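You operate a simulated robot arm through the tools that you are given. There is no shell and no other tool.

You are at the controls of a simulated robot arm. One attempt, no reset.

TASK
Put things in order on the steel bench. At the end: the green brush stands where the small blue fuse stood; the yellow nut driver stands where the yellow lug tail stood; the yellow lug tail stands on top of the white notebook; the small blue fuse stands where the yellow nut driver stood; whatever was shut is shut again. Leave all else as you found it, and nothing knocked over.
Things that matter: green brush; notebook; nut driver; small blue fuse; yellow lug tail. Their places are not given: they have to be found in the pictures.

It is judged by the outcome, as a careful person would: the job done as asked, and still so three seconds after it is handed in. It fails if anything else is knocked over, pushed out of place, dropped, spilled or broken.

THE ROBOT
A 5-joint arm with a two-finger parallel gripper, fixed in place. Base frame: the origin is at the foot of the arm, x ahead of it, y to its left, z up; the work surface is at about z = 0. Readings come in mm, rad, newtons and seconds.
With the tool pointing down near the work surface it reaches from about 260 to 680 mm from the base axis. Its first joint turns from -1.152 to 1.152 rad. The tool tilts only in the upright plane through the base axis and itself; it spins freely about its own axis. Payload 2.9 kg.
Tool frame: the origin (TCP) lies between the finger pads and is the grasp point; the fingertips stand 30 mm ahead of it; z points along the fingers, y is the line along which they close. The gripper opens to 110 mm. The fingers are 20 mm wide and 10 mm thick; the gripper's body (48 by 112 mm) begins 55 mm behind the TCP.
Orientation is that of the tool frame in the base frame, as a unit quaternion [x, y, z, w]. With the fingers straight down and closing along the base's y, the tool's x points along the base's -x, its y along +y and its z along -z.

THE INTERFACE
- The arm moves only by the tool drive_tool. Its argument "series" is a list of rows, each a list of 7 numbers: the turn, a rotation vector about the tool's x, y, z in units of 120 degrees (1.0 is 120 degrees), then the shift along the tool's x, y, z in units of 400 mm (1.0 is 400 mm), then the opening, from 0 (shut) to 1 (fully open). In form: [[ax, ay, az, tx, ty, tz, fingers], ...]. A call has 1 to 20 rows; each row is the pose to reach, as a shift and turn from the pose commanded when the call began, along the tool's axes at that moment. A call with a number of a shift or a turn outside -1 to 1 is refused whole. Rows are played at 5 a second. More than 50 mm and 0.15 rad between two rows, or a gripper value outside its range, and nothing of the call is played. A pose out of reach is approached as far as the arm can. The call stops where the force on the tool passes 40 N (or 10 N more than at its start, if that is more) or the arm is blocked; 0.2 s more then pass. The fingers move at their own pace (about 108 mm/s each) and stop on an object; they squeeze with about 42 N. The grip force told is the motor's: it shows also when the fingers shut on nothing. Time passes only in rows, and 0.2 s behind the last, so rows that repeat a pose let the fingers close. It gives the time, the measured TCP pose, the force on the tool (base axes), the opening and the grip force at its end, in the units of the frame above (readings bear some noise), with the torque about the TCP (base axes, N m) and any sound that the robot's microphone picked up.
- Cameras (640 x 400 px; columns grow to the right, rows downward): "scene" is fixed at [-2, -442.1, 618.4]; the picture's right is [0.98, -0.20, 0.00], its down [-0.09, -0.45, -0.89] and it looks along [0.18, 0.87, -0.46] (base axes); focal length 356 px, centre (320, 200). "wrist" rides on the gripper at [72, 17, -103] in the tool frame; the picture's right is [-0.23, 0.97, 0.00], its down [-0.76, -0.18, -0.62] and it looks along [-0.61, -0.14, 0.78] (tool axes); focal length 222 px, centre (320, 200).
- get_image(camera): a new picture of that camera. It takes no simulated time.
- probe_pixels(camera, pixels): for up to 12 pixels [column, row] of the newest picture of that camera ("zoom" is the newest enlarged one), the place [x, y, z] in the base frame of the surface seen there, good to about 3 mm, but the place of the scene camera against the robot may be out by one fixed shift of up to 12 mm in any direction. It takes no simulated time.
- enlarge(camera, box): a new picture of the part [left, top, right, bottom] of that camera's present view, enlarged. It takes no simulated time.
- job_done(): hands the job in; it is judged then, once.

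Unless the task says otherwise, let go and move clear before handing in.

The tools are called after ">>>" as name(argument=value, ...) on one line, values as JSON. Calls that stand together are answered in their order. drive_tool: Moves the arm, as the interface text tells. Its arguments: {"type":"object","properties":{"series":{"type":"array","items":{"type":"array","items":{"type":"number"}}}},"required":["series"]} The other tools are called the same way: get_image (camera) takes a picture; probe_pixels (camera, pixels) gives the place of the surface under pixels of a picture; enlarge (camera, box) takes an enlarged picture of a part of a camera's view; job_done () hands the job in.

At the start:

```text
t: 0.0
eef_pos: [441.2, 249.7, 279.4]
tcp_rot: [0.0, 1.0, 0.0, 0.0]
contact_force: [0.3, 0.3, -0.1]
torque: [0.01, 0.01, 0.01]
opening: 109.9
finger_force: 0.1
```

scene: 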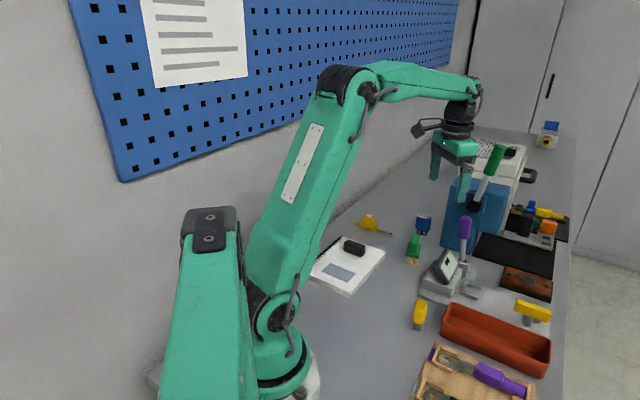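
wrist: 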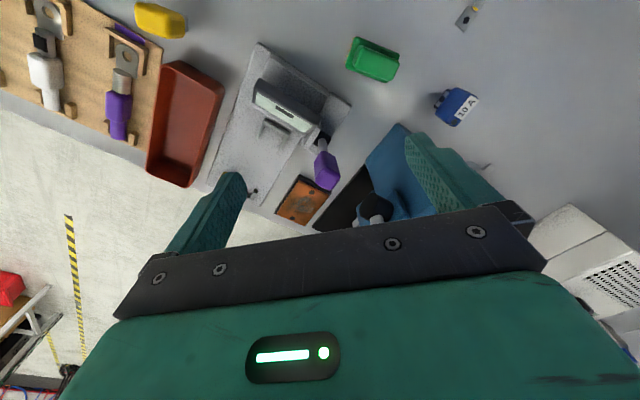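

The scene picture shows a notebook near (345,265) with a black thing on it, a yellow lug tail near (372,225), a blue fuse near (424,222), a green brush near (413,247) and yellow pieces near (420,313) and (530,310). I'll enlarge to identify each.

>>> enlarge(camera="scene", box=[300, 190, 460, 290])

>>> enlarge(camera="scene", box=[400, 110, 600, 235])

>>> enlarge(camera="scene", box=[390, 220, 590, 400])

>>> enlarge(camera="wrist", box=[320, 0, 640, 200])

>>> enlarge(camera="wrist", box=[0, 0, 320, 200])

```text
4.00 times, centred on (380, 240) of scene
```

zoom: 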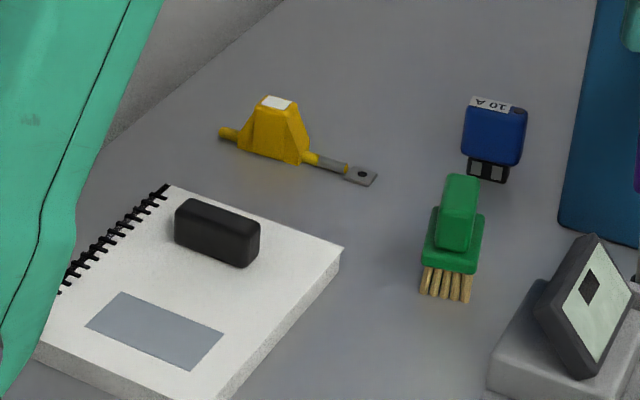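

```text
3.20 times, centred on (500, 172) of scene
```

zoom: 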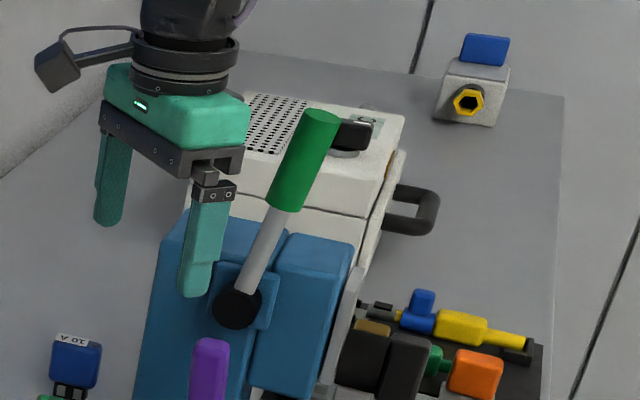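

```text
2.22 times, centred on (490, 310) of scene
```

zoom: 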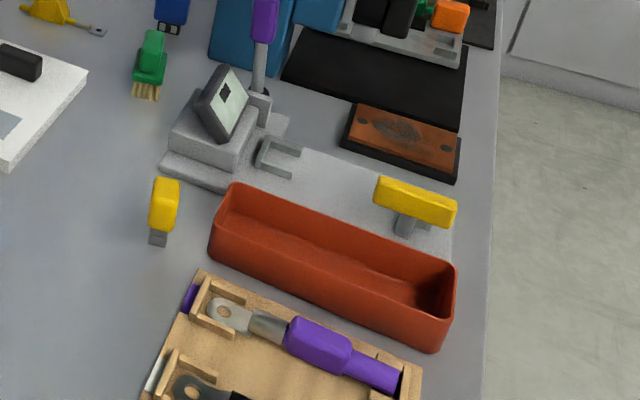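

```text
2.00 times, centred on (480, 100) of wrist
```

zoom: 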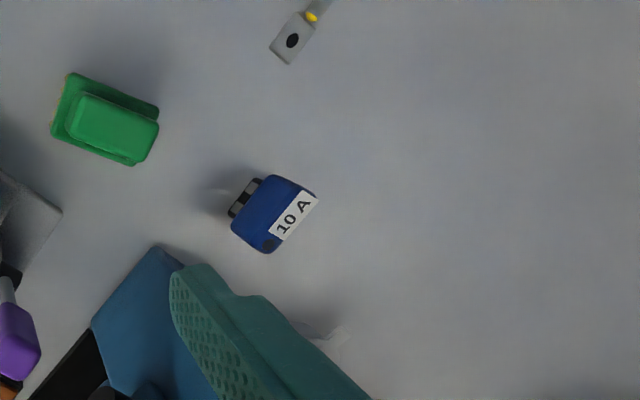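

```text
2.00 times, centred on (160, 100) of wrist
```

zoom: 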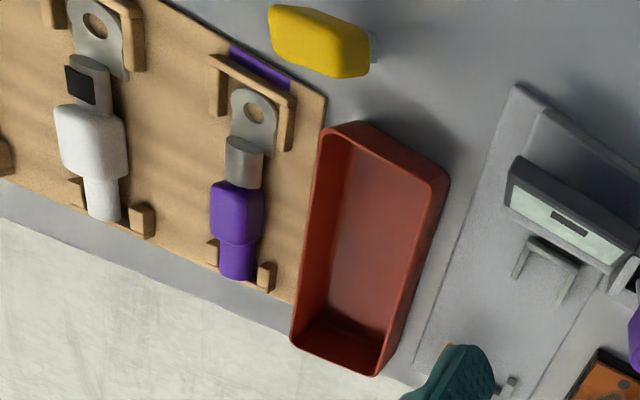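

The fuse "10 A" and lug tail are clear; there are several yellow candidates for the nut driver, so I enlarge (420,313), (530,310), (540,215) and (550,130) further.

>>> enlarge(camera="scene", box=[396, 285, 460, 325])

>>> enlarge(camera="scene", box=[490, 280, 570, 330])

>>> enlarge(camera="scene", box=[490, 190, 586, 250])

>>> enlarge(camera="scene", box=[520, 110, 584, 150])

>>> enlarge(camera="scene", box=[416, 330, 544, 400])

>>> enlarge(camera="scene", box=[430, 140, 558, 220])

```text
10.00 times, centred on (428, 305) of scene
```

zoom: 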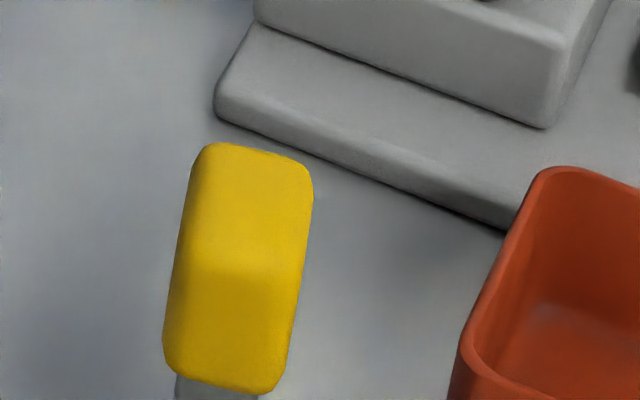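

```text
8.00 times, centred on (530, 305) of scene
```

zoom: 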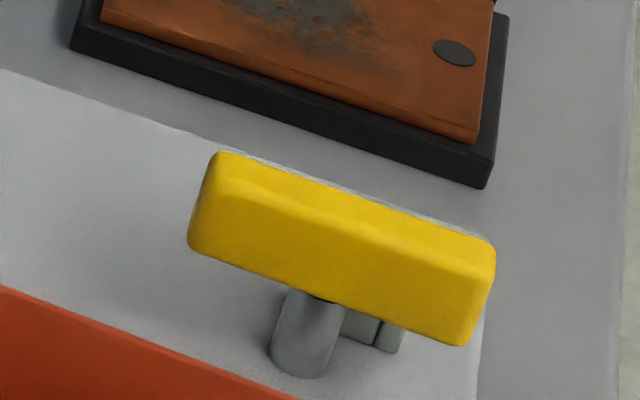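

```text
6.67 times, centred on (538, 220) of scene
```

zoom: 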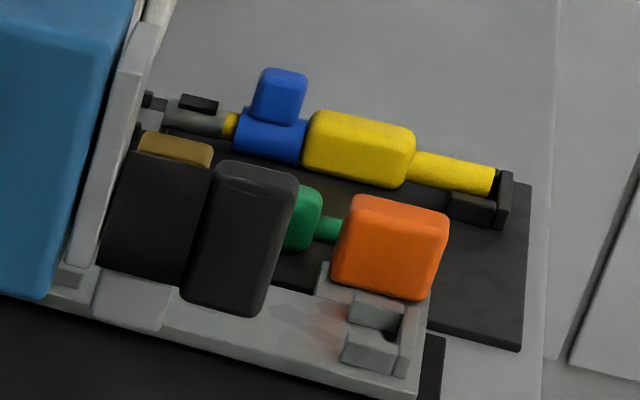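

```text
10.00 times, centred on (552, 130) of scene
```

zoom: 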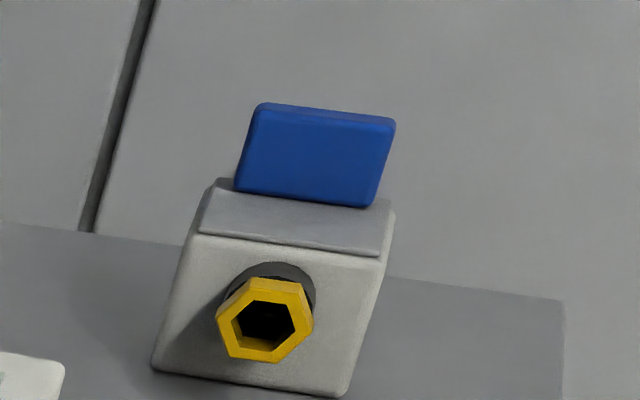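

```text
5.00 times, centred on (480, 365) of scene
```

zoom: 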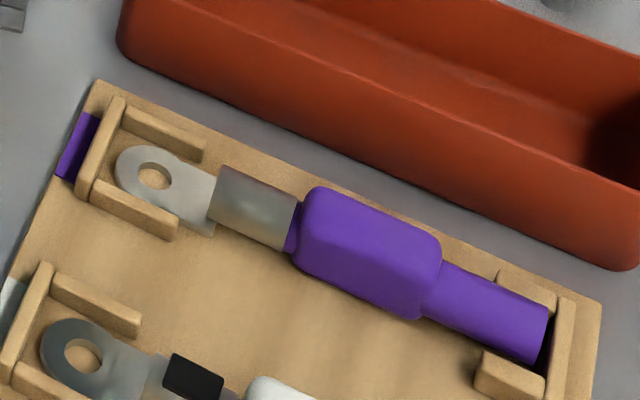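

```text
5.00 times, centred on (494, 180) of scene
```

zoom: 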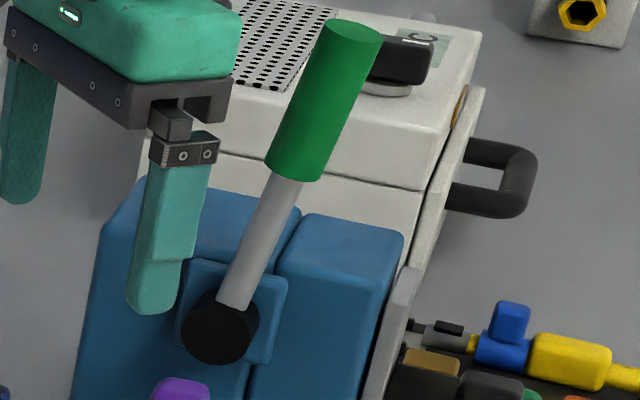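

Candidate nut drivers are at (420,313) and (530,310); I probe those plus the other items to find heights and positions.

>>> probe_pixels(camera="scene", pixels=[[420, 303], [418, 318], [417, 326], [520, 303], [546, 313], [526, 323], [372, 217], [390, 234], [424, 218], [414, 238], [353, 246], [335, 270]])

>>> probe_pixels(camera="wrist", pixels=[[160, 20], [140, 14], [182, 28], [372, 58], [360, 42], [392, 72], [459, 106], [440, 98], [465, 18], [475, 5], [185, 130], [500, 40]])

```text
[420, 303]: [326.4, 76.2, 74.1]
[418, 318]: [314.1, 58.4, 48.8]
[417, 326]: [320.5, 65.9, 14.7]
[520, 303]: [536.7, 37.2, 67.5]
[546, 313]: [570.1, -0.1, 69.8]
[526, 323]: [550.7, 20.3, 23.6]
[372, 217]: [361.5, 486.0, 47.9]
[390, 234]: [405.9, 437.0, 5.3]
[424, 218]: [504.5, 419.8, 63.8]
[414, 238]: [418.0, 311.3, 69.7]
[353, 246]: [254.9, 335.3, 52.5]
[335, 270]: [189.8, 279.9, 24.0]
```

```text
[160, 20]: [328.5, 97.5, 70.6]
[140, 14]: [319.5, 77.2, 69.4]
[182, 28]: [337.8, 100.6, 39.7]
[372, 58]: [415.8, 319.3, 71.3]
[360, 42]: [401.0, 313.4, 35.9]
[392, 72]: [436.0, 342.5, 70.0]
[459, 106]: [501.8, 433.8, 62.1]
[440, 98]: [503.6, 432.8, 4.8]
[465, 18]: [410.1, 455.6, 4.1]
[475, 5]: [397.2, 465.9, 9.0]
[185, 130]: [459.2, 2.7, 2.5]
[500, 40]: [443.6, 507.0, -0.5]
```

I probe the tall obstacles (green lever (497,158), white box (490,150), blue press (470,200), purple lever (464,225), far blue piece (550,125)) before moving.

>>> get_image(camera="scene")

>>> probe_pixels(camera="scene", pixels=[[497, 150], [480, 200], [490, 142], [511, 153], [461, 185], [465, 222], [445, 262], [551, 125], [549, 143], [530, 175], [450, 242], [470, 290]])

>>> probe_pixels(camera="scene", pixels=[[440, 310], [548, 345], [445, 340], [430, 352], [485, 375], [540, 215], [548, 230], [517, 222], [527, 283], [470, 270], [200, 60], [330, 180]])

```text
taken
```

scene: 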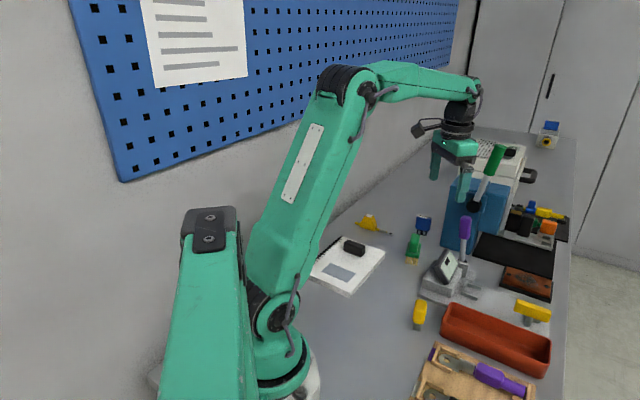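

```text
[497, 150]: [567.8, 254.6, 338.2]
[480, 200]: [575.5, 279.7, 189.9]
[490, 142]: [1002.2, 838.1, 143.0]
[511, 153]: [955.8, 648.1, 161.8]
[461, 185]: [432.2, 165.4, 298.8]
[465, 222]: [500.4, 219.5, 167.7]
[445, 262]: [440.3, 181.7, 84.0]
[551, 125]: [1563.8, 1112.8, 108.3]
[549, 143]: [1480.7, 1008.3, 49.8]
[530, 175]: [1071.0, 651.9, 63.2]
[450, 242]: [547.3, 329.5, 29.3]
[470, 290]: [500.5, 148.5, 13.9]
```

```text
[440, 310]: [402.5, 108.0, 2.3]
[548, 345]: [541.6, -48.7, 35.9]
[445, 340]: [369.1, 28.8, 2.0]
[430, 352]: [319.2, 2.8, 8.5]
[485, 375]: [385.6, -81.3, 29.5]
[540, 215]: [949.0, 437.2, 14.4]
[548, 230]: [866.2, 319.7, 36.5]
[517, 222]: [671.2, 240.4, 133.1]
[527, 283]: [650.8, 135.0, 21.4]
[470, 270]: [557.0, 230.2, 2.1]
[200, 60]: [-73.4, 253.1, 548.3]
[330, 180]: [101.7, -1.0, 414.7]
```

The only reachable yellow T-shapes are A at (420,313) ≈ (325,80) and B at (530,310) ≈ (553,18). I move the arm high over clear space to look at both with the wrist camera.

>>> drive_tool(series=[[0, 0, 0, 0.035, -0.0775, -0.021, 1], [0, 0, 0, 0.07, -0.155, -0.042, 1], [0, 0, 0, 0.106, -0.2325, -0.063, 1], [0, 0, 0, 0.142, -0.31, -0.083, 1], [0, 0, 0, 0.177, -0.3875, -0.104, 1], [0, 0, 0, 0.2125, -0.465, -0.125, 1]])

>>> get_image(camera="wrist")

>>> get_image(camera="scene")

```text
t: 1.4
eef_pos: [355.8, 61.2, 329.4]
tcp_rot: [-0.001, 1.0, 0.0, 0.0]
contact_force: [0.4, 0.0, 0.4]
torque: [0.03, -0.02, 0.0]
opening: 110.2
finger_force: 0.0
```

```text
taken
```

wrist: 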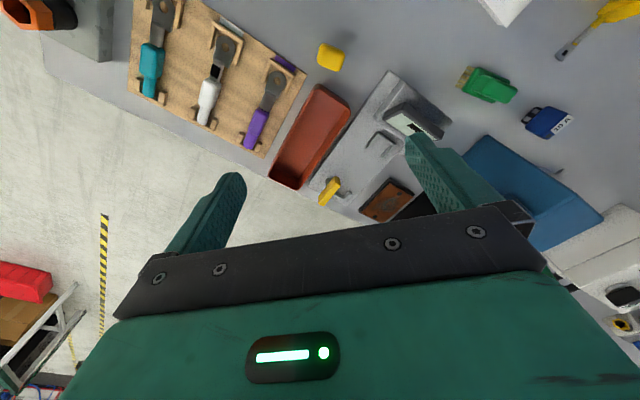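

```text
taken
```

scene: 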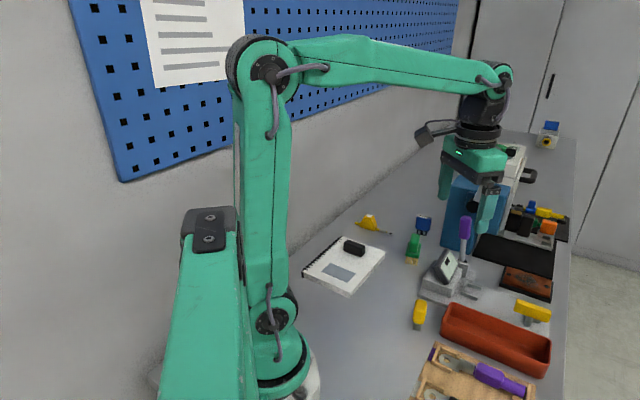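

Now both yellow pieces are visible in the wrist view at (330,57) and (330,190); I enlarge them and the top-right area with the notebook and lug.

>>> enlarge(camera="wrist", box=[290, 30, 450, 130])

>>> enlarge(camera="wrist", box=[290, 150, 450, 250])

>>> enlarge(camera="wrist", box=[440, 0, 640, 150])

>>> enlarge(camera="wrist", box=[100, 0, 340, 150])

>>> probe_pixels(camera="wrist", pixels=[[322, 46], [340, 48], [320, 66], [341, 66], [322, 200], [338, 184], [330, 195], [345, 145], [300, 150], [380, 130], [415, 122], [380, 205]])

```text
4.00 times, centred on (370, 80) of wrist
```

zoom: 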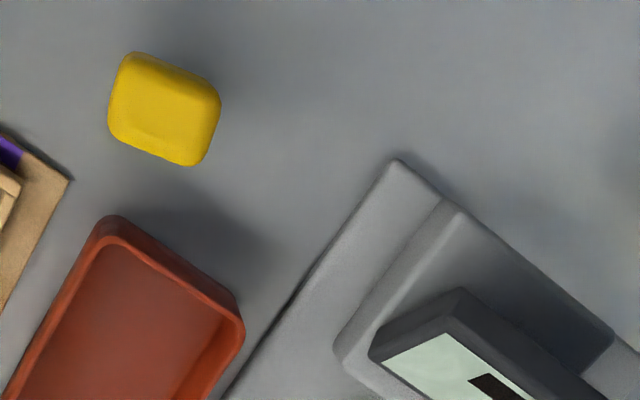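

```text
4.00 times, centred on (370, 200) of wrist
```

zoom: 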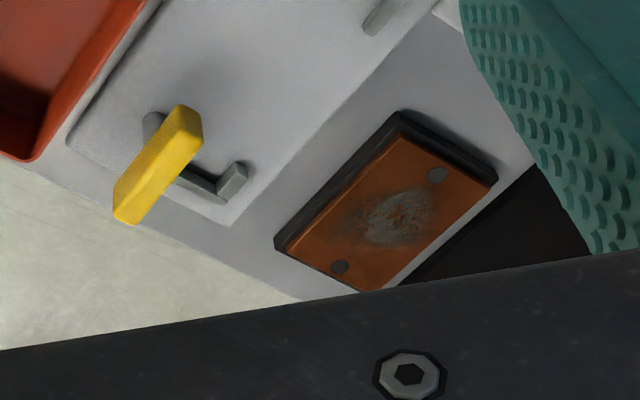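

```text
2.67 times, centred on (540, 75) of wrist
```

zoom: 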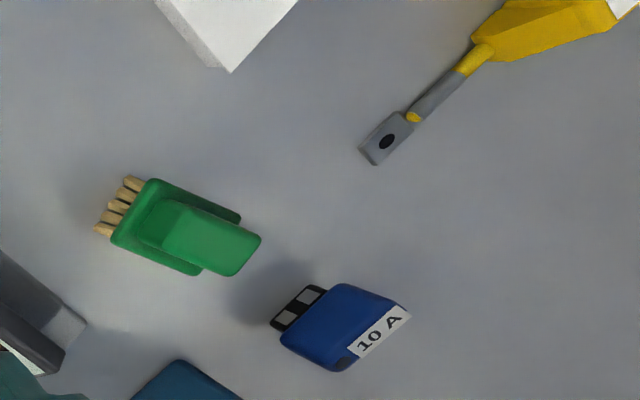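

```text
2.67 times, centred on (220, 75) of wrist
```

zoom: 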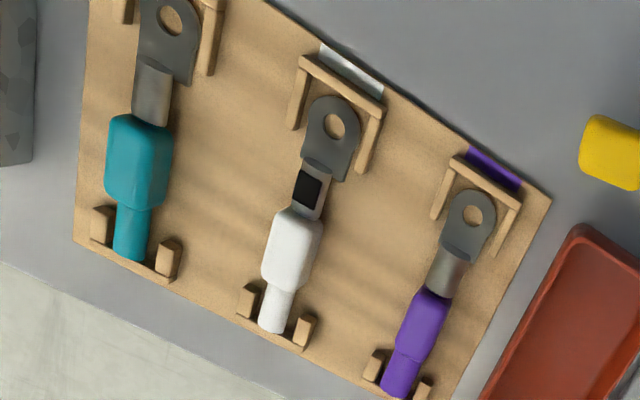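

```text
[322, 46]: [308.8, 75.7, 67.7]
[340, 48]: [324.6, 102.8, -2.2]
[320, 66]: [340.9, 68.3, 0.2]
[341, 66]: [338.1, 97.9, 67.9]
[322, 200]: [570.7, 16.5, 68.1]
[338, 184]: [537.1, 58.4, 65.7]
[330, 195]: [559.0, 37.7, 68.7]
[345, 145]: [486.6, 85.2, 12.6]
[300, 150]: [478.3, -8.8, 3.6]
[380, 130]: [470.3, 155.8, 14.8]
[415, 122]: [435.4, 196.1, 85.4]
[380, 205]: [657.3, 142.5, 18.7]
```

A is a free-standing yellow-handled piece with a grey tip; B looks mounted on the gauge's base plate. I probe A's outline from the zoom and check what B is attached to.

>>> enlarge(camera="wrist", box=[306, 34, 362, 76])

>>> probe_pixels(camera="zoom", pixels=[[190, 130], [400, 200], [330, 380], [150, 300], [270, 240], [330, 150], [200, 350], [420, 260], [170, 200], [380, 340]])

```text
9.52 times, centred on (334, 55) of wrist
```

zoom: 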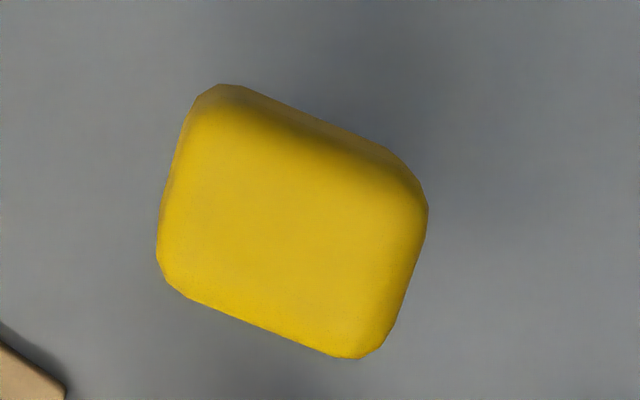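

```text
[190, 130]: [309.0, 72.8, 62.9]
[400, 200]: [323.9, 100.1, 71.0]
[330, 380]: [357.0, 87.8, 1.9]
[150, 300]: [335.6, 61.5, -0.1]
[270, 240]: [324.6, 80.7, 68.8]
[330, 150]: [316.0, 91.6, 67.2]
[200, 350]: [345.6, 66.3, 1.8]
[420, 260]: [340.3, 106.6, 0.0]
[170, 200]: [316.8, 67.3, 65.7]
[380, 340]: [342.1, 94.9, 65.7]
```

A's top is about (326,83,69), roughly 30 mm square. I lower to hover over it for a close look.

>>> drive_tool(series=[[0, 0, 0, 0.019, 0.0125, 0.093, 1], [0, 0, 0, 0.038, 0.025, 0.186, 1], [0, 0, 0, 0.056, 0.038, 0.28, 1], [0, 0, 0, 0.075, 0.05, 0.3725, 1], [0, 0, 0, 0.075, 0.05, 0.3725, 1]])

>>> get_image(camera="wrist")

>>> enlarge(camera="scene", box=[380, 270, 476, 330])

```text
t: 2.6
eef_pos: [325.5, 81.5, 181.9]
tcp_rot: [0.0, 1.0, 0.001, 0.0]
contact_force: [0.3, 0.3, 0.1]
torque: [-0.04, -0.04, 0.0]
opening: 110.2
finger_force: 0.0
```

```text
taken
```

wrist: 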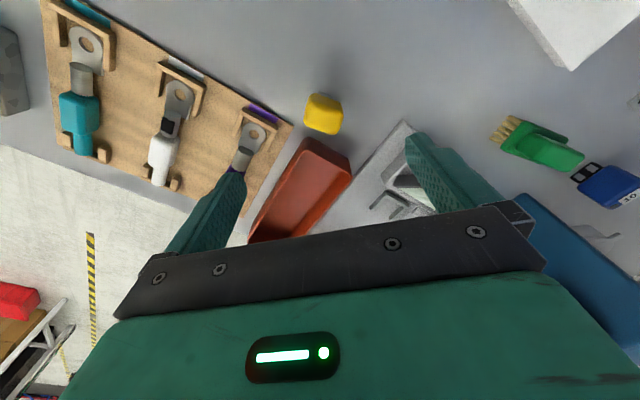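

```text
6.67 times, centred on (428, 300) of scene
```

zoom: 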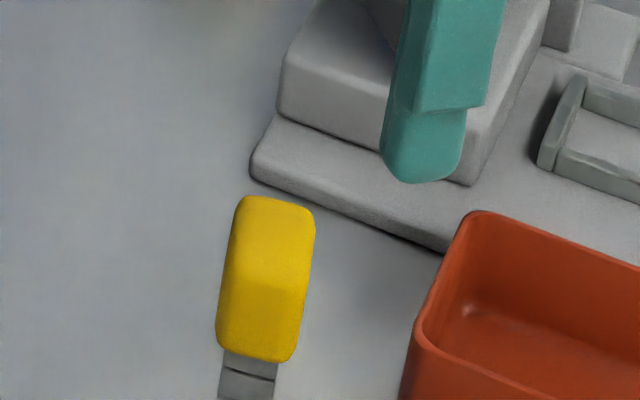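

A is seen at wrist (323,114) with a grey socket end beneath (scene). I enlarge the wrist view and the scene bottom end.

>>> enlarge(camera="wrist", box=[283, 84, 363, 134])

>>> probe_pixels(camera="zoom", pixels=[[220, 95], [440, 160], [430, 370], [190, 310], [320, 250], [200, 200], [440, 270], [330, 120], [320, 350], [300, 395]])

>>> enlarge(camera="scene", box=[400, 310, 440, 335])

>>> probe_pixels(camera="zoom", pixels=[[230, 250], [320, 260], [220, 310], [310, 320], [265, 350], [280, 60], [250, 150], [330, 160]])

```text
8.00 times, centred on (323, 109) of wrist
```

zoom: 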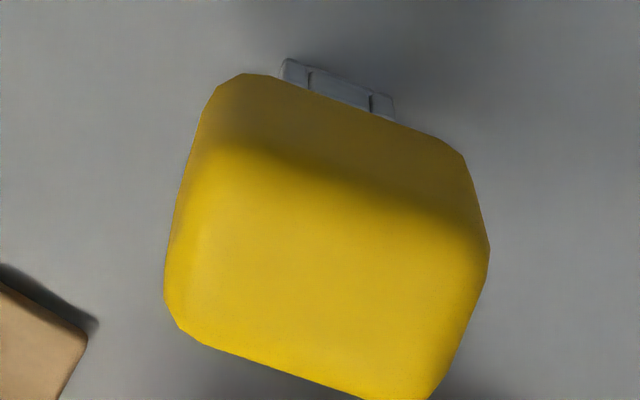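

```text
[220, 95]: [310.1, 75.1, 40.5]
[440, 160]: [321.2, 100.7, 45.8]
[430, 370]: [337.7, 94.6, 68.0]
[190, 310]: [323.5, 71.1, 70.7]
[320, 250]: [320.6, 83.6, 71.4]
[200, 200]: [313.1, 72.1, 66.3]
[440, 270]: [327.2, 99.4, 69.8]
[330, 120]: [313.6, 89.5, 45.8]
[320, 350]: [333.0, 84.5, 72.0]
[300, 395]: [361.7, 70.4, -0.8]
```

```text
16.00 times, centred on (420, 322) of scene
```

zoom: 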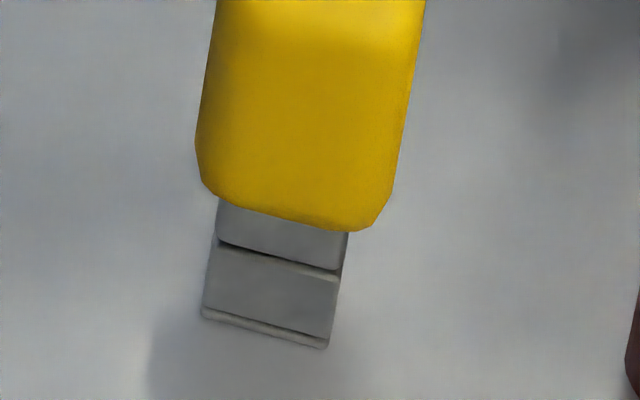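

```text
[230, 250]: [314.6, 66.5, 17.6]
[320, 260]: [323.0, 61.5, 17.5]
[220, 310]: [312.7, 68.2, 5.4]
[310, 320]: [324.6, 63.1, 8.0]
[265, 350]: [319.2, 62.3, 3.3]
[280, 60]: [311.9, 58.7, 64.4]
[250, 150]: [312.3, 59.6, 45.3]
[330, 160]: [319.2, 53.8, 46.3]
```

The grey foot of A shows dark slits (wrist zoom 285-395, 60-118). I need to decide whether A or B is the nut driver, so I enlarge and probe more.

>>> enlarge(camera="wrist", box=[309, 84, 341, 104])

>>> probe_pixels(camera="zoom", pixels=[[190, 160], [210, 190], [300, 190], [360, 220], [440, 240], [470, 270], [230, 165], [330, 190], [430, 220]])

>>> enlarge(camera="wrist", box=[480, 100, 640, 210])

```text
16.00 times, centred on (325, 94) of wrist
```

zoom: 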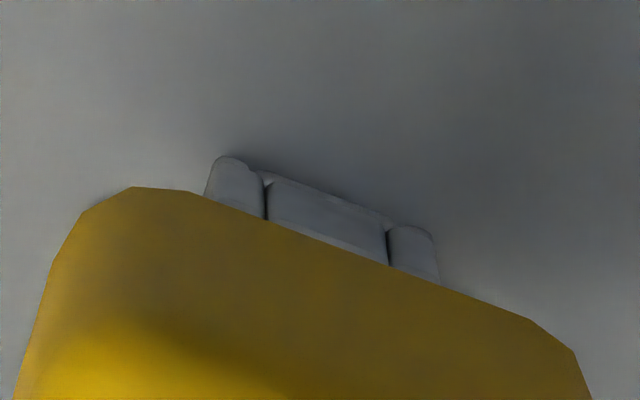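

```text
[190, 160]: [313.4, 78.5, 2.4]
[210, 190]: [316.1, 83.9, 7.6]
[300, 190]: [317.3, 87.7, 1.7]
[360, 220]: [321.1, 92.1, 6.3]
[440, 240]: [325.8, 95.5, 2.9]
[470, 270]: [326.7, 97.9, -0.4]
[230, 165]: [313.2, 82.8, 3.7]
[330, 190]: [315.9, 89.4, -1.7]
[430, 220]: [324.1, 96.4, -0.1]
```

```text
3.64 times, centred on (560, 155) of wrist
```

zoom: 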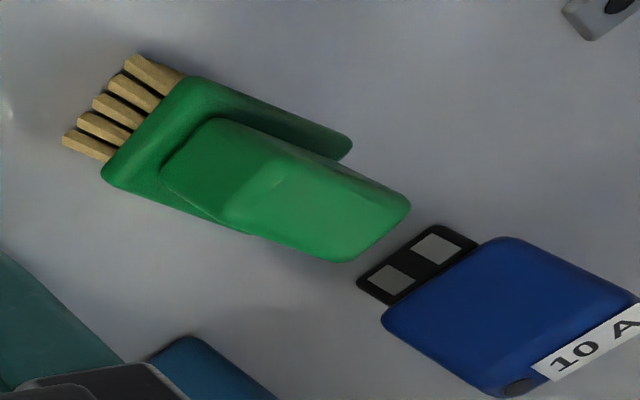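

A's foot appears to be a small socket built of walls. To be sure about B, I move over near the tester plate to look at B closely (staying above z≈120 at the tips).

>>> drive_tool(series=[[0, 0, 0, -0.087, -0.0205, 0.015, 1], [0, 0, 0, -0.174, -0.041, 0.03, 1], [0, 0, 0, -0.261, -0.0615, 0.045, 1], [0, 0, 0, -0.348, -0.082, 0.06, 1], [0, 0, 0, -0.435, -0.1025, 0.075, 1], [0, 0, 0, -0.435, -0.1025, 0.075, 1]])

>>> get_image(camera="wrist")

>>> enlarge(camera="wrist", box=[240, 120, 400, 220])

>>> enlarge(camera="scene", box=[430, 240, 574, 330])

```text
t: 4.0
eef_pos: [501.2, 41.2, 151.5]
tcp_rot: [0.0, 1.0, 0.0, -0.001]
contact_force: [0.4, -0.3, -0.2]
torque: [-0.03, -0.01, 0.02]
opening: 110.2
finger_force: 0.2
```

```text
taken
```

wrist: 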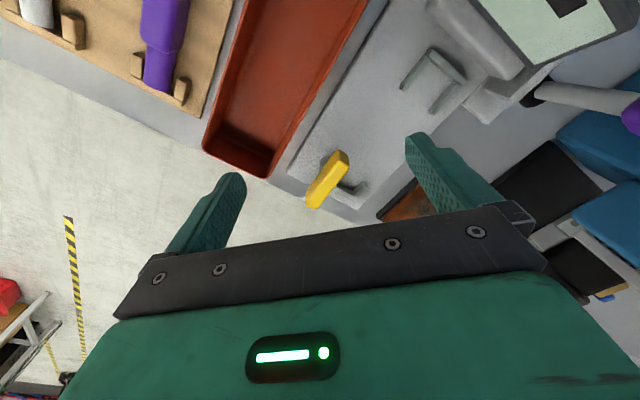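

```text
4.00 times, centred on (320, 170) of wrist
```

zoom: 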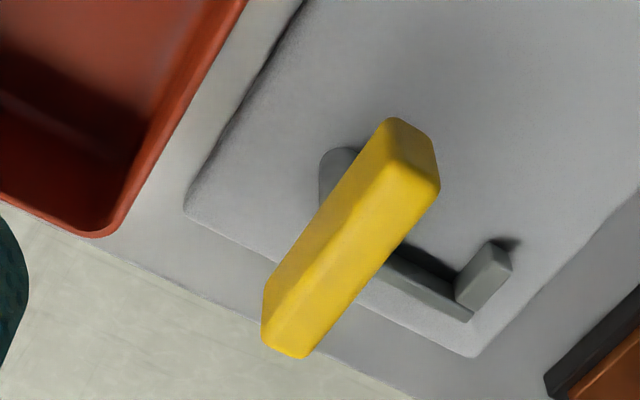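

```text
4.44 times, centred on (502, 285) of scene
```

zoom: 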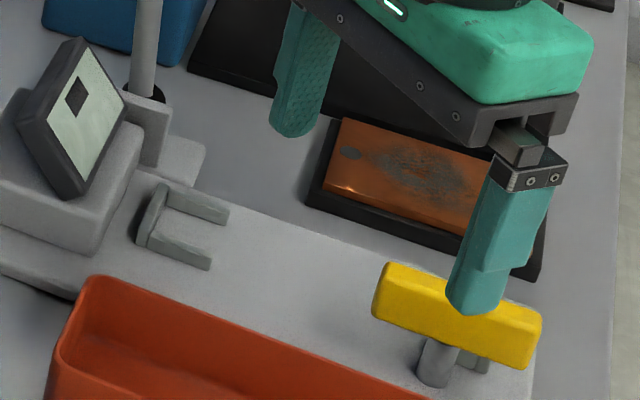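

B stands at the plate's end beside a second U-shaped seat, which suggests it belongs to the tester. I enlarge B's foot, the lug tail and the fuse in the scene view to compare the kinds of object.

>>> enlarge(camera="scene", box=[510, 298, 558, 328])

>>> enlarge(camera="scene", box=[350, 206, 398, 238])

>>> enlarge(camera="scene", box=[400, 205, 448, 267])

>>> enlarge(camera="wrist", box=[290, 140, 370, 220])

>>> probe_pixels(camera="zoom", pixels=[[205, 70], [290, 90], [120, 310], [40, 290], [140, 110], [160, 150], [350, 210], [400, 230], [420, 200]])

```text
13.33 times, centred on (534, 313) of scene
```

zoom: 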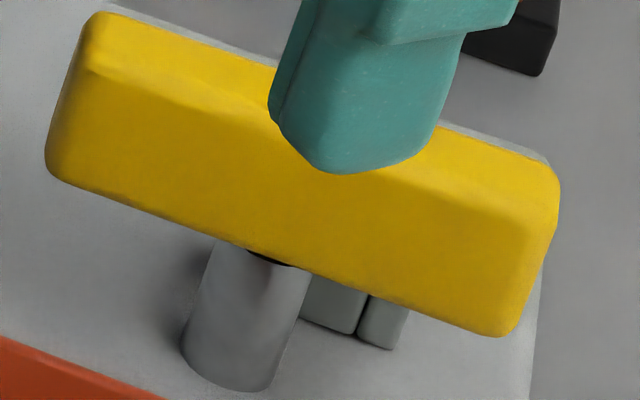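

```text
12.50 times, centred on (374, 222) of scene
```

zoom: 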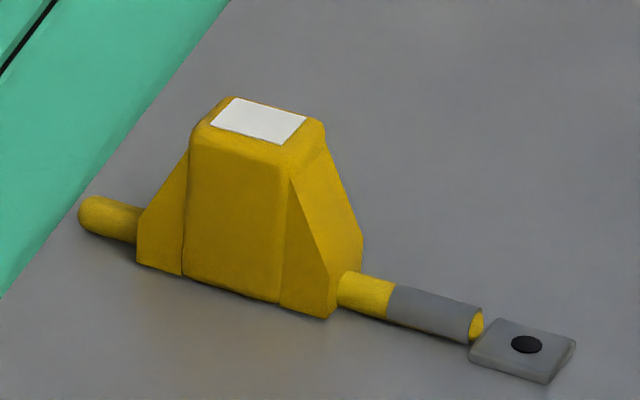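

```text
6.45 times, centred on (424, 236) of scene
```

zoom: 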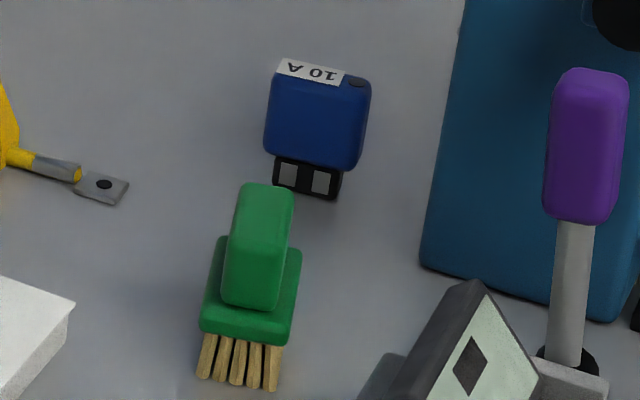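

```text
5.00 times, centred on (330, 180) of wrist
```

zoom: 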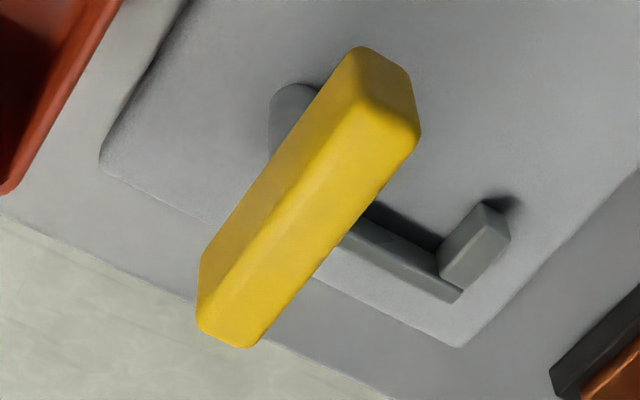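

```text
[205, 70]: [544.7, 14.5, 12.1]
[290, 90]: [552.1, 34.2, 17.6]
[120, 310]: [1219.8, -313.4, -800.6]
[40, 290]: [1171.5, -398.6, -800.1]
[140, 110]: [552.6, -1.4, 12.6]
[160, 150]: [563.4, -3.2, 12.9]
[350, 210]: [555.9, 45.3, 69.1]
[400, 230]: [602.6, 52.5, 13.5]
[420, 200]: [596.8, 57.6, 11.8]
```

B has a dark pivot under its arm and sits over the tester's seat, so it is the tester's clamp; A is the free-standing nut driver. Next I raise and swing toward the brush/fuse/lug area at about (385,320,280) to look there.

>>> drive_tool(series=[[0, 0, 0, 0.063, 0.024, -0.081, 1], [0, 0, 0, 0.126, 0.049, -0.161, 1], [0, 0, 0, 0.189, 0.073, -0.242, 1], [0, 0, 0, 0.2525, 0.0975, -0.3225, 1], [0, 0, 0, 0.259, 0.1975, -0.3225, 1], [0, 0, 0, 0.265, 0.2975, -0.3225, 1], [0, 0, 0, 0.271, 0.3975, -0.3225, 1], [0, 0, 0, 0.278, 0.4975, -0.3225, 1], [0, 0, 0, 0.284, 0.5975, -0.3225, 1], [0, 0, 0, 0.29, 0.6975, -0.3225, 1], [0, 0, 0, 0.29, 0.6975, -0.3225, 1]])

>>> get_image(camera="wrist")

>>> get_image(camera="scene")

```text
t: 6.4
eef_pos: [384.6, 320.5, 279.4]
tcp_rot: [0.0, 1.0, 0.0, 0.001]
contact_force: [-0.6, 0.2, 0.2]
torque: [0.01, 0.0, 0.0]
opening: 109.9
finger_force: 0.1
```

```text
taken
```

wrist: 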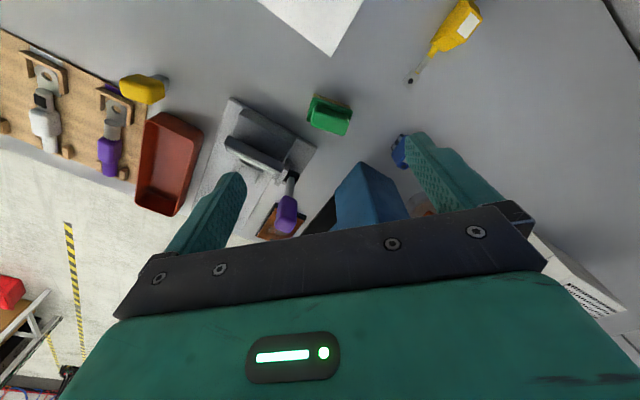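

```text
taken
```

scene: 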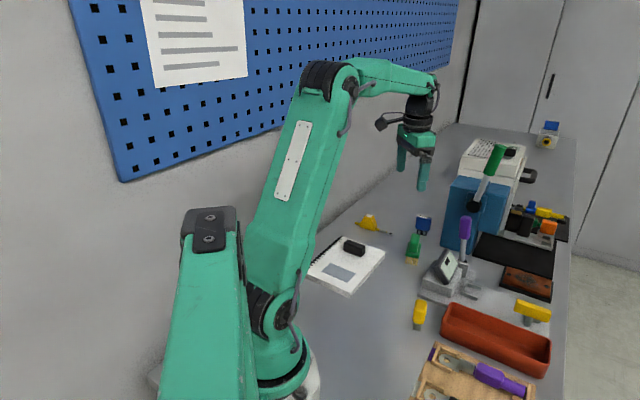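

The lug tail (wrist 455,30), brush (330,115) and notebook corner (320,20) are all in view. I enlarge and probe the lug tail and notebook.

>>> enlarge(camera="wrist", box=[380, 0, 508, 96])

>>> probe_pixels(camera="zoom", pixels=[[150, 400], [145, 385], [440, 120], [400, 180], [330, 160], [430, 40], [490, 80], [360, 240], [300, 200], [240, 240], [500, 20], [380, 130]])

>>> probe_pixels(camera="wrist", pixels=[[335, 50], [338, 57], [290, 15], [330, 20], [355, 5], [270, 5], [600, 60], [622, 25], [560, 20]])

>>> enlarge(camera="scene", box=[290, 225, 400, 305])

>>> probe_pixels(camera="zoom", pixels=[[280, 75], [545, 155], [340, 390], [70, 280], [360, 110], [300, 270], [430, 250], [250, 330], [200, 180], [240, 320], [425, 120], [320, 80]])

```text
4.17 times, centred on (444, 48) of wrist
```

zoom: 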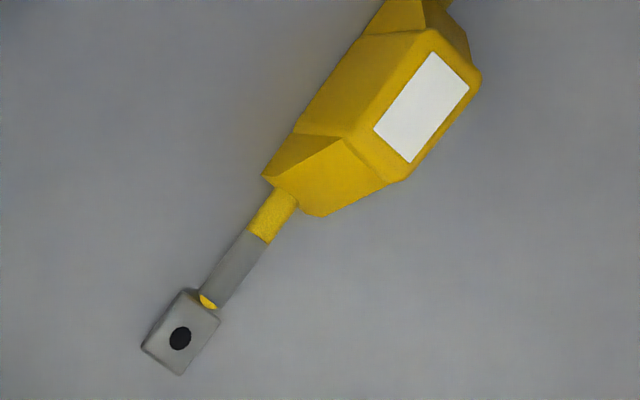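

```text
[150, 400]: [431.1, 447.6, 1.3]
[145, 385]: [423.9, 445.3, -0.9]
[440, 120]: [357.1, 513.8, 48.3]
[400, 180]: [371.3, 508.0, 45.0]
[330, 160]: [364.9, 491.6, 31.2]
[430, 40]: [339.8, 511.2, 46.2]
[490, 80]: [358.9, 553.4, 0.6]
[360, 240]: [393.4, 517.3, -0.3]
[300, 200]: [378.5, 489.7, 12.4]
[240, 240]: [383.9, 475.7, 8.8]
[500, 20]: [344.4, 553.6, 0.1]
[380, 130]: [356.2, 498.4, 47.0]
```

```text
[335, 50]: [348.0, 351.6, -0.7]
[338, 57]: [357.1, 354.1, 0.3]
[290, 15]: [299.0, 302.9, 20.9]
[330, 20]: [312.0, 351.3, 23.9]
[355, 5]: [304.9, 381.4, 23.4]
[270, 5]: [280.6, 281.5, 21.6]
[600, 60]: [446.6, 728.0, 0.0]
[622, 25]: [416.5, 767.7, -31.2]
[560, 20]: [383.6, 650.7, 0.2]
```

```text
5.00 times, centred on (345, 265) of scene
```

zoom: 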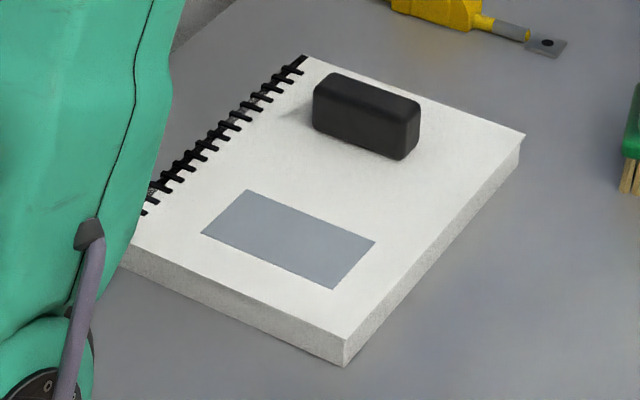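

```text
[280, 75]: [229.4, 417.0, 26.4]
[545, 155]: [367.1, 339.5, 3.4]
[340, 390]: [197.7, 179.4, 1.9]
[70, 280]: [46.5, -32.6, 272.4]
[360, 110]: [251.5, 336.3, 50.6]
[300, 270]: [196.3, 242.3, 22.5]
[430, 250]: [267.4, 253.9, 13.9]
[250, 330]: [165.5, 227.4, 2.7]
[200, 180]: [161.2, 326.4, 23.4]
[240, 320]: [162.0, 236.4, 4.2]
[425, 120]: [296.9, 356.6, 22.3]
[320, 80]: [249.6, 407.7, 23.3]
```

The notebook is about 125 × 195 mm with its top at z≈23, holding a black eraser that must stay. I probe the lug tail's full extent and the notebook corners in the scene.

>>> probe_pixels(camera="scene", pixels=[[357, 224], [360, 226], [364, 228], [376, 231], [379, 228], [383, 230], [391, 235], [395, 234], [390, 233], [370, 216], [374, 220], [368, 222]])

>>> probe_pixels(camera="scene", pixels=[[351, 237], [394, 252], [359, 292], [358, 292], [318, 275], [316, 273], [353, 241], [373, 245], [371, 256], [353, 250], [354, 242], [372, 249]])

```text
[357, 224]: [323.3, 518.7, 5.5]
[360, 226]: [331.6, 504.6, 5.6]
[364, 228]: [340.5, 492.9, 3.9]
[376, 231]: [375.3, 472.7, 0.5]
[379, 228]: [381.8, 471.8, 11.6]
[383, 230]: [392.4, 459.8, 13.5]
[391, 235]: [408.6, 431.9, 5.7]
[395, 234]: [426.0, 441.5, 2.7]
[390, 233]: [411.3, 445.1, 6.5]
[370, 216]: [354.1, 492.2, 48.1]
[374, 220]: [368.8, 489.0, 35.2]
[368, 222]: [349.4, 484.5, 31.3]
```

```text
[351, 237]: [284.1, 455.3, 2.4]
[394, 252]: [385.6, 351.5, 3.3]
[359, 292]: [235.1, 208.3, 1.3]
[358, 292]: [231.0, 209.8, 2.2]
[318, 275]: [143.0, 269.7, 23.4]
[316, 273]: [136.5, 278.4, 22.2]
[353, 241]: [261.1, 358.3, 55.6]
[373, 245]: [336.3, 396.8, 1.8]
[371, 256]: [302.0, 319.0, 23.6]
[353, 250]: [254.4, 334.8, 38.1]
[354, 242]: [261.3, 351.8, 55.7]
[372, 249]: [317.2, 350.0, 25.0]
```

I check the notebook's near corner precisely in the wrist view around (330,50), since scene and wrist estimates differ.

>>> enlarge(camera="wrist", box=[250, 0, 378, 80])

>>> probe_pixels(camera="zoom", pixels=[[380, 270], [400, 250], [360, 255], [340, 245], [420, 200], [300, 230], [520, 60], [100, 50], [400, 283], [390, 262]])

>>> enlarge(camera="scene", box=[376, 240, 408, 260])

>>> probe_pixels(camera="zoom", pixels=[[320, 200], [360, 220], [380, 230], [395, 240], [350, 250], [370, 270], [300, 220], [400, 200]])

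```text
5.00 times, centred on (314, 40) of wrist
```

zoom: 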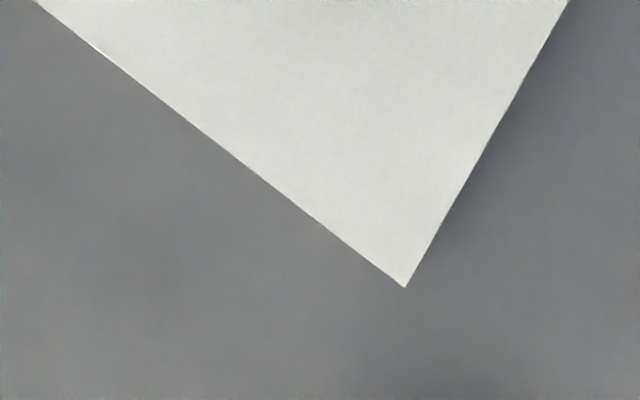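

```text
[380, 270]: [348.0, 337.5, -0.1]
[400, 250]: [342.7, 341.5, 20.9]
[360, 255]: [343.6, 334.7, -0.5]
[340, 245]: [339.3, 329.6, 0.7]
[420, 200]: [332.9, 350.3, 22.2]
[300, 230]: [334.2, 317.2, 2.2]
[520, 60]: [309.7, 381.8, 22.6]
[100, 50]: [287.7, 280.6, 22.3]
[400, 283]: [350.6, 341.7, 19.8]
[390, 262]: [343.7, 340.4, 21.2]
```

```text
16.00 times, centred on (392, 250) of scene
```

zoom: 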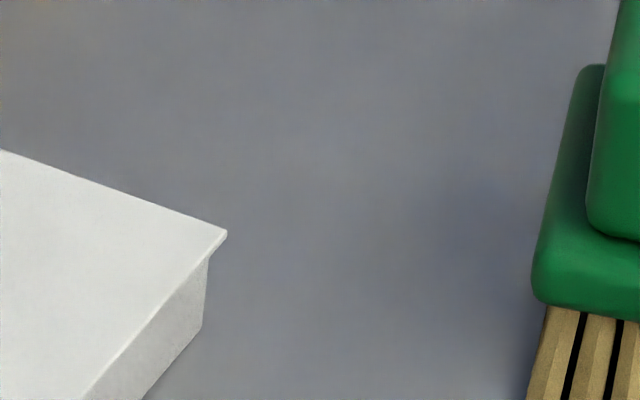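

```text
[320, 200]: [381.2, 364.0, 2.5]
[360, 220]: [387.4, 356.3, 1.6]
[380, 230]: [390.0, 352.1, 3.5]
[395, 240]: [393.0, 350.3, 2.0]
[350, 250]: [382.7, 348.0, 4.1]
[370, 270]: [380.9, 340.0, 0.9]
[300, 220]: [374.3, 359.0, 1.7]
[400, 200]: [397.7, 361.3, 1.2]
```

Scene-to-robot shift is now clear (about +1,+10,-2 mm): the notebook spans corners (351,342), (204,202), (101,307), (248,447), with free space on the side away from the eraser. I turn the tool 41° so it closes across the lug tail body and hover above it at about (357,505).

>>> drive_tool(series=[[0, 0, 0.057, 0.0117, 0.0768, 0.0454, 1], [0, 0, 0.114, 0.0233, 0.1537, 0.0908, 1], [0, 0, 0.171, 0.035, 0.2305, 0.1363, 1], [0, 0, 0.228, 0.0467, 0.3073, 0.1817, 1], [0, 0, 0.285, 0.0583, 0.3842, 0.2271, 1], [0, 0, 0.342, 0.07, 0.461, 0.2725, 1], [0, 0, 0.342, 0.07, 0.461, 0.2725, 1]])

>>> get_image(camera="wrist")

>>> enlarge(camera="wrist", box=[240, 80, 400, 180])

>>> get_image(camera="scene")

```text
t: 8.0
eef_pos: [357.1, 505.7, 169.5]
tcp_rot: [0.351, 0.936, -0.001, 0.0]
contact_force: [-0.6, 0.3, 0.4]
torque: [0.02, 0.0, 0.0]
opening: 109.7
finger_force: 0.0
```

```text
taken
```

wrist: 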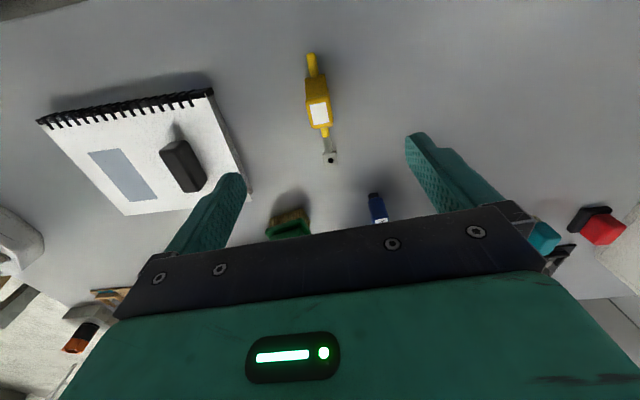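

```text
4.00 times, centred on (320, 130) of wrist
```

zoom: 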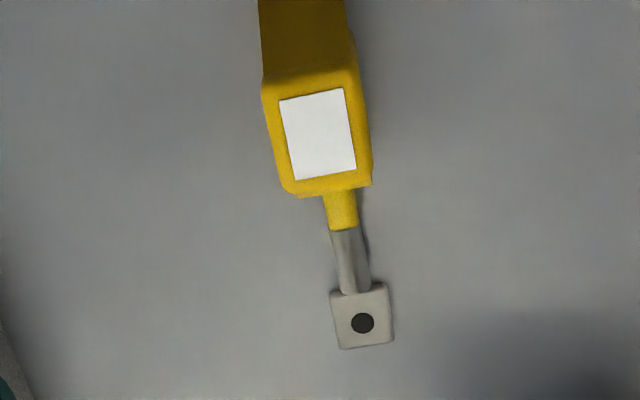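

```text
taken
```

scene: 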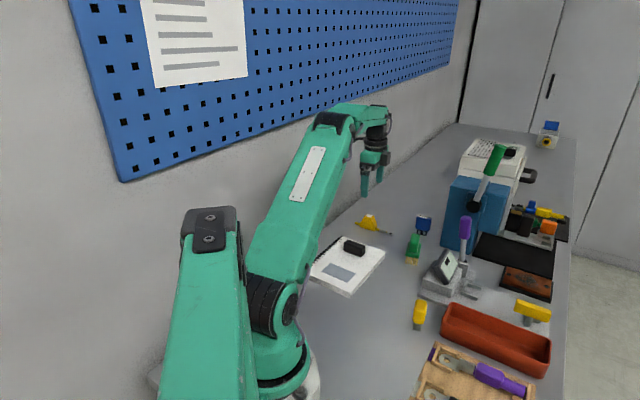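

The lug tail is now seen lengthwise between the fingers at wrist column ~318, with the whole notebook visible at left. I probe the lug tail and the notebook/eraser.

>>> probe_pixels(camera="zoom", pixels=[[270, 85], [350, 75], [370, 180], [290, 190], [318, 135], [342, 210], [350, 260], [362, 323], [362, 345], [300, 30], [270, 40], [345, 40]])

>>> probe_pixels(camera="wrist", pixels=[[311, 56], [310, 76], [326, 78], [40, 122], [212, 92], [249, 192], [123, 213], [165, 150], [187, 142], [204, 180], [186, 190], [180, 145]])

>>> enlarge(camera="wrist", box=[280, 40, 360, 90])

>>> probe_pixels(camera="zoom", pixels=[[245, 115], [250, 180], [215, 300], [345, 290], [290, 300], [205, 380], [370, 380], [210, 350], [360, 340], [280, 260]])

```text
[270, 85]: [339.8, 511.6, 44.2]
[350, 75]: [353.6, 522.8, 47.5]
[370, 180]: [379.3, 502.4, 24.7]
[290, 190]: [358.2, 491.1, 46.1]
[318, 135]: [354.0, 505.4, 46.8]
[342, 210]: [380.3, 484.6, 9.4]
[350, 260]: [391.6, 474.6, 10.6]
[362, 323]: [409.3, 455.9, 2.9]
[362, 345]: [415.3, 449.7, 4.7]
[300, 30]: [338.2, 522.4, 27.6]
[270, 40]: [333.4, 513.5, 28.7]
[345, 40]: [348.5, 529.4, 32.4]
```

```text
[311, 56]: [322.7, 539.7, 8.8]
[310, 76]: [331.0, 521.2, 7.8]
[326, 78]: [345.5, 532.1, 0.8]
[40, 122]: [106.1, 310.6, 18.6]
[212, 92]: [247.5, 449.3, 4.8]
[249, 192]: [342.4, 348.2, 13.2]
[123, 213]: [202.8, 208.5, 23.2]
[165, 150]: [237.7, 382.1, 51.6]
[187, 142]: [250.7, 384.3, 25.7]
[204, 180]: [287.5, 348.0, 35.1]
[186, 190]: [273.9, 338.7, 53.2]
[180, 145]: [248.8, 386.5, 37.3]
```

```text
8.00 times, centred on (320, 65) of wrist
```

zoom: 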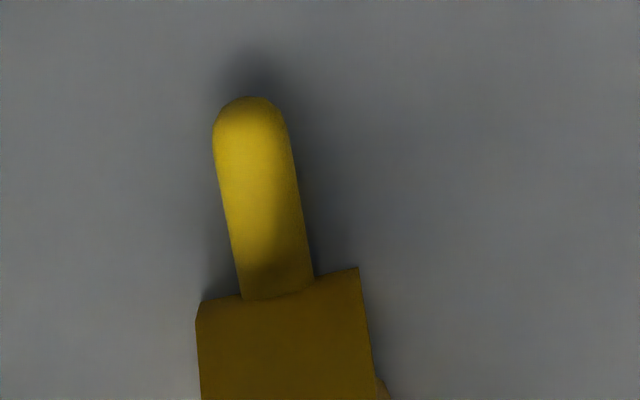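

```text
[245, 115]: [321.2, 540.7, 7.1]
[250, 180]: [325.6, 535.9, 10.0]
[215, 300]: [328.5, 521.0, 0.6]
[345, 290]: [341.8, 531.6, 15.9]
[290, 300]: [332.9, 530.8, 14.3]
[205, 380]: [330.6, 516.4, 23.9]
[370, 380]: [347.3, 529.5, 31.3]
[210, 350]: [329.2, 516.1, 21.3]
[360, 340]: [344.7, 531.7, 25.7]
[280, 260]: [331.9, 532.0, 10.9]
```

Lug tail: axis at -44.5°, body centre ≈ (356,508), about 23 mm thick and 47 mm high; the eraser occupies the far part of the notebook. I descend partway, aligned, to check centring.

>>> drive_tool(series=[[0, 0, 0.014, 0.003, 0.002, 0.08, 1], [0, 0, 0.028, 0.0068, 0.004, 0.16, 1], [0, 0, 0.028, 0.0068, 0.004, 0.225, 1], [0, 0, 0.028, 0.0068, 0.004, 0.225, 1]])

>>> get_image(camera="wrist")

>>> enlarge(camera="scene", box=[340, 180, 420, 240])

```text
t: 9.0
eef_pos: [355.1, 508.6, 80.6]
tcp_rot: [0.378, 0.926, 0.0, 0.001]
contact_force: [-0.9, 0.9, 0.3]
torque: [0.02, 0.0, 0.0]
opening: 110.0
finger_force: 0.2
```

```text
taken
```

wrist: 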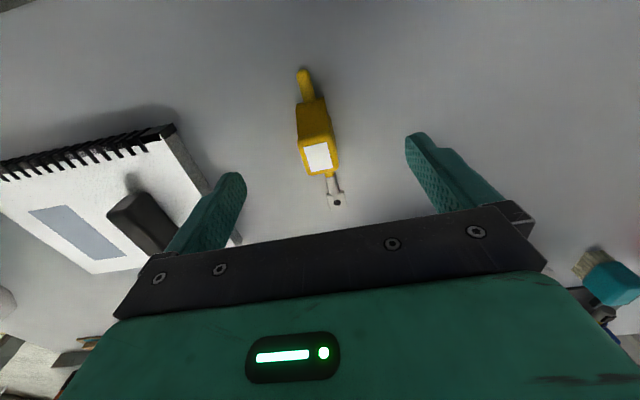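

```text
6.67 times, centred on (380, 210) of scene
```

zoom: 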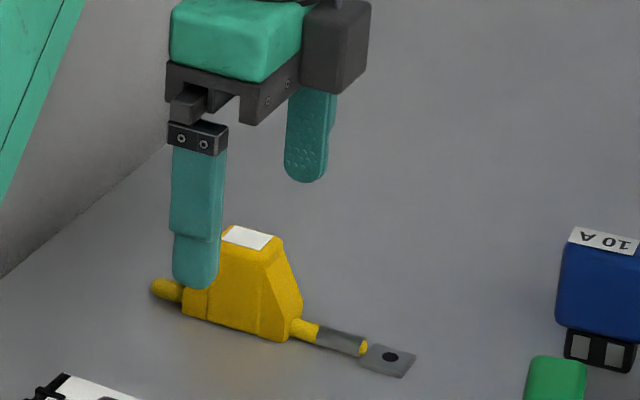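

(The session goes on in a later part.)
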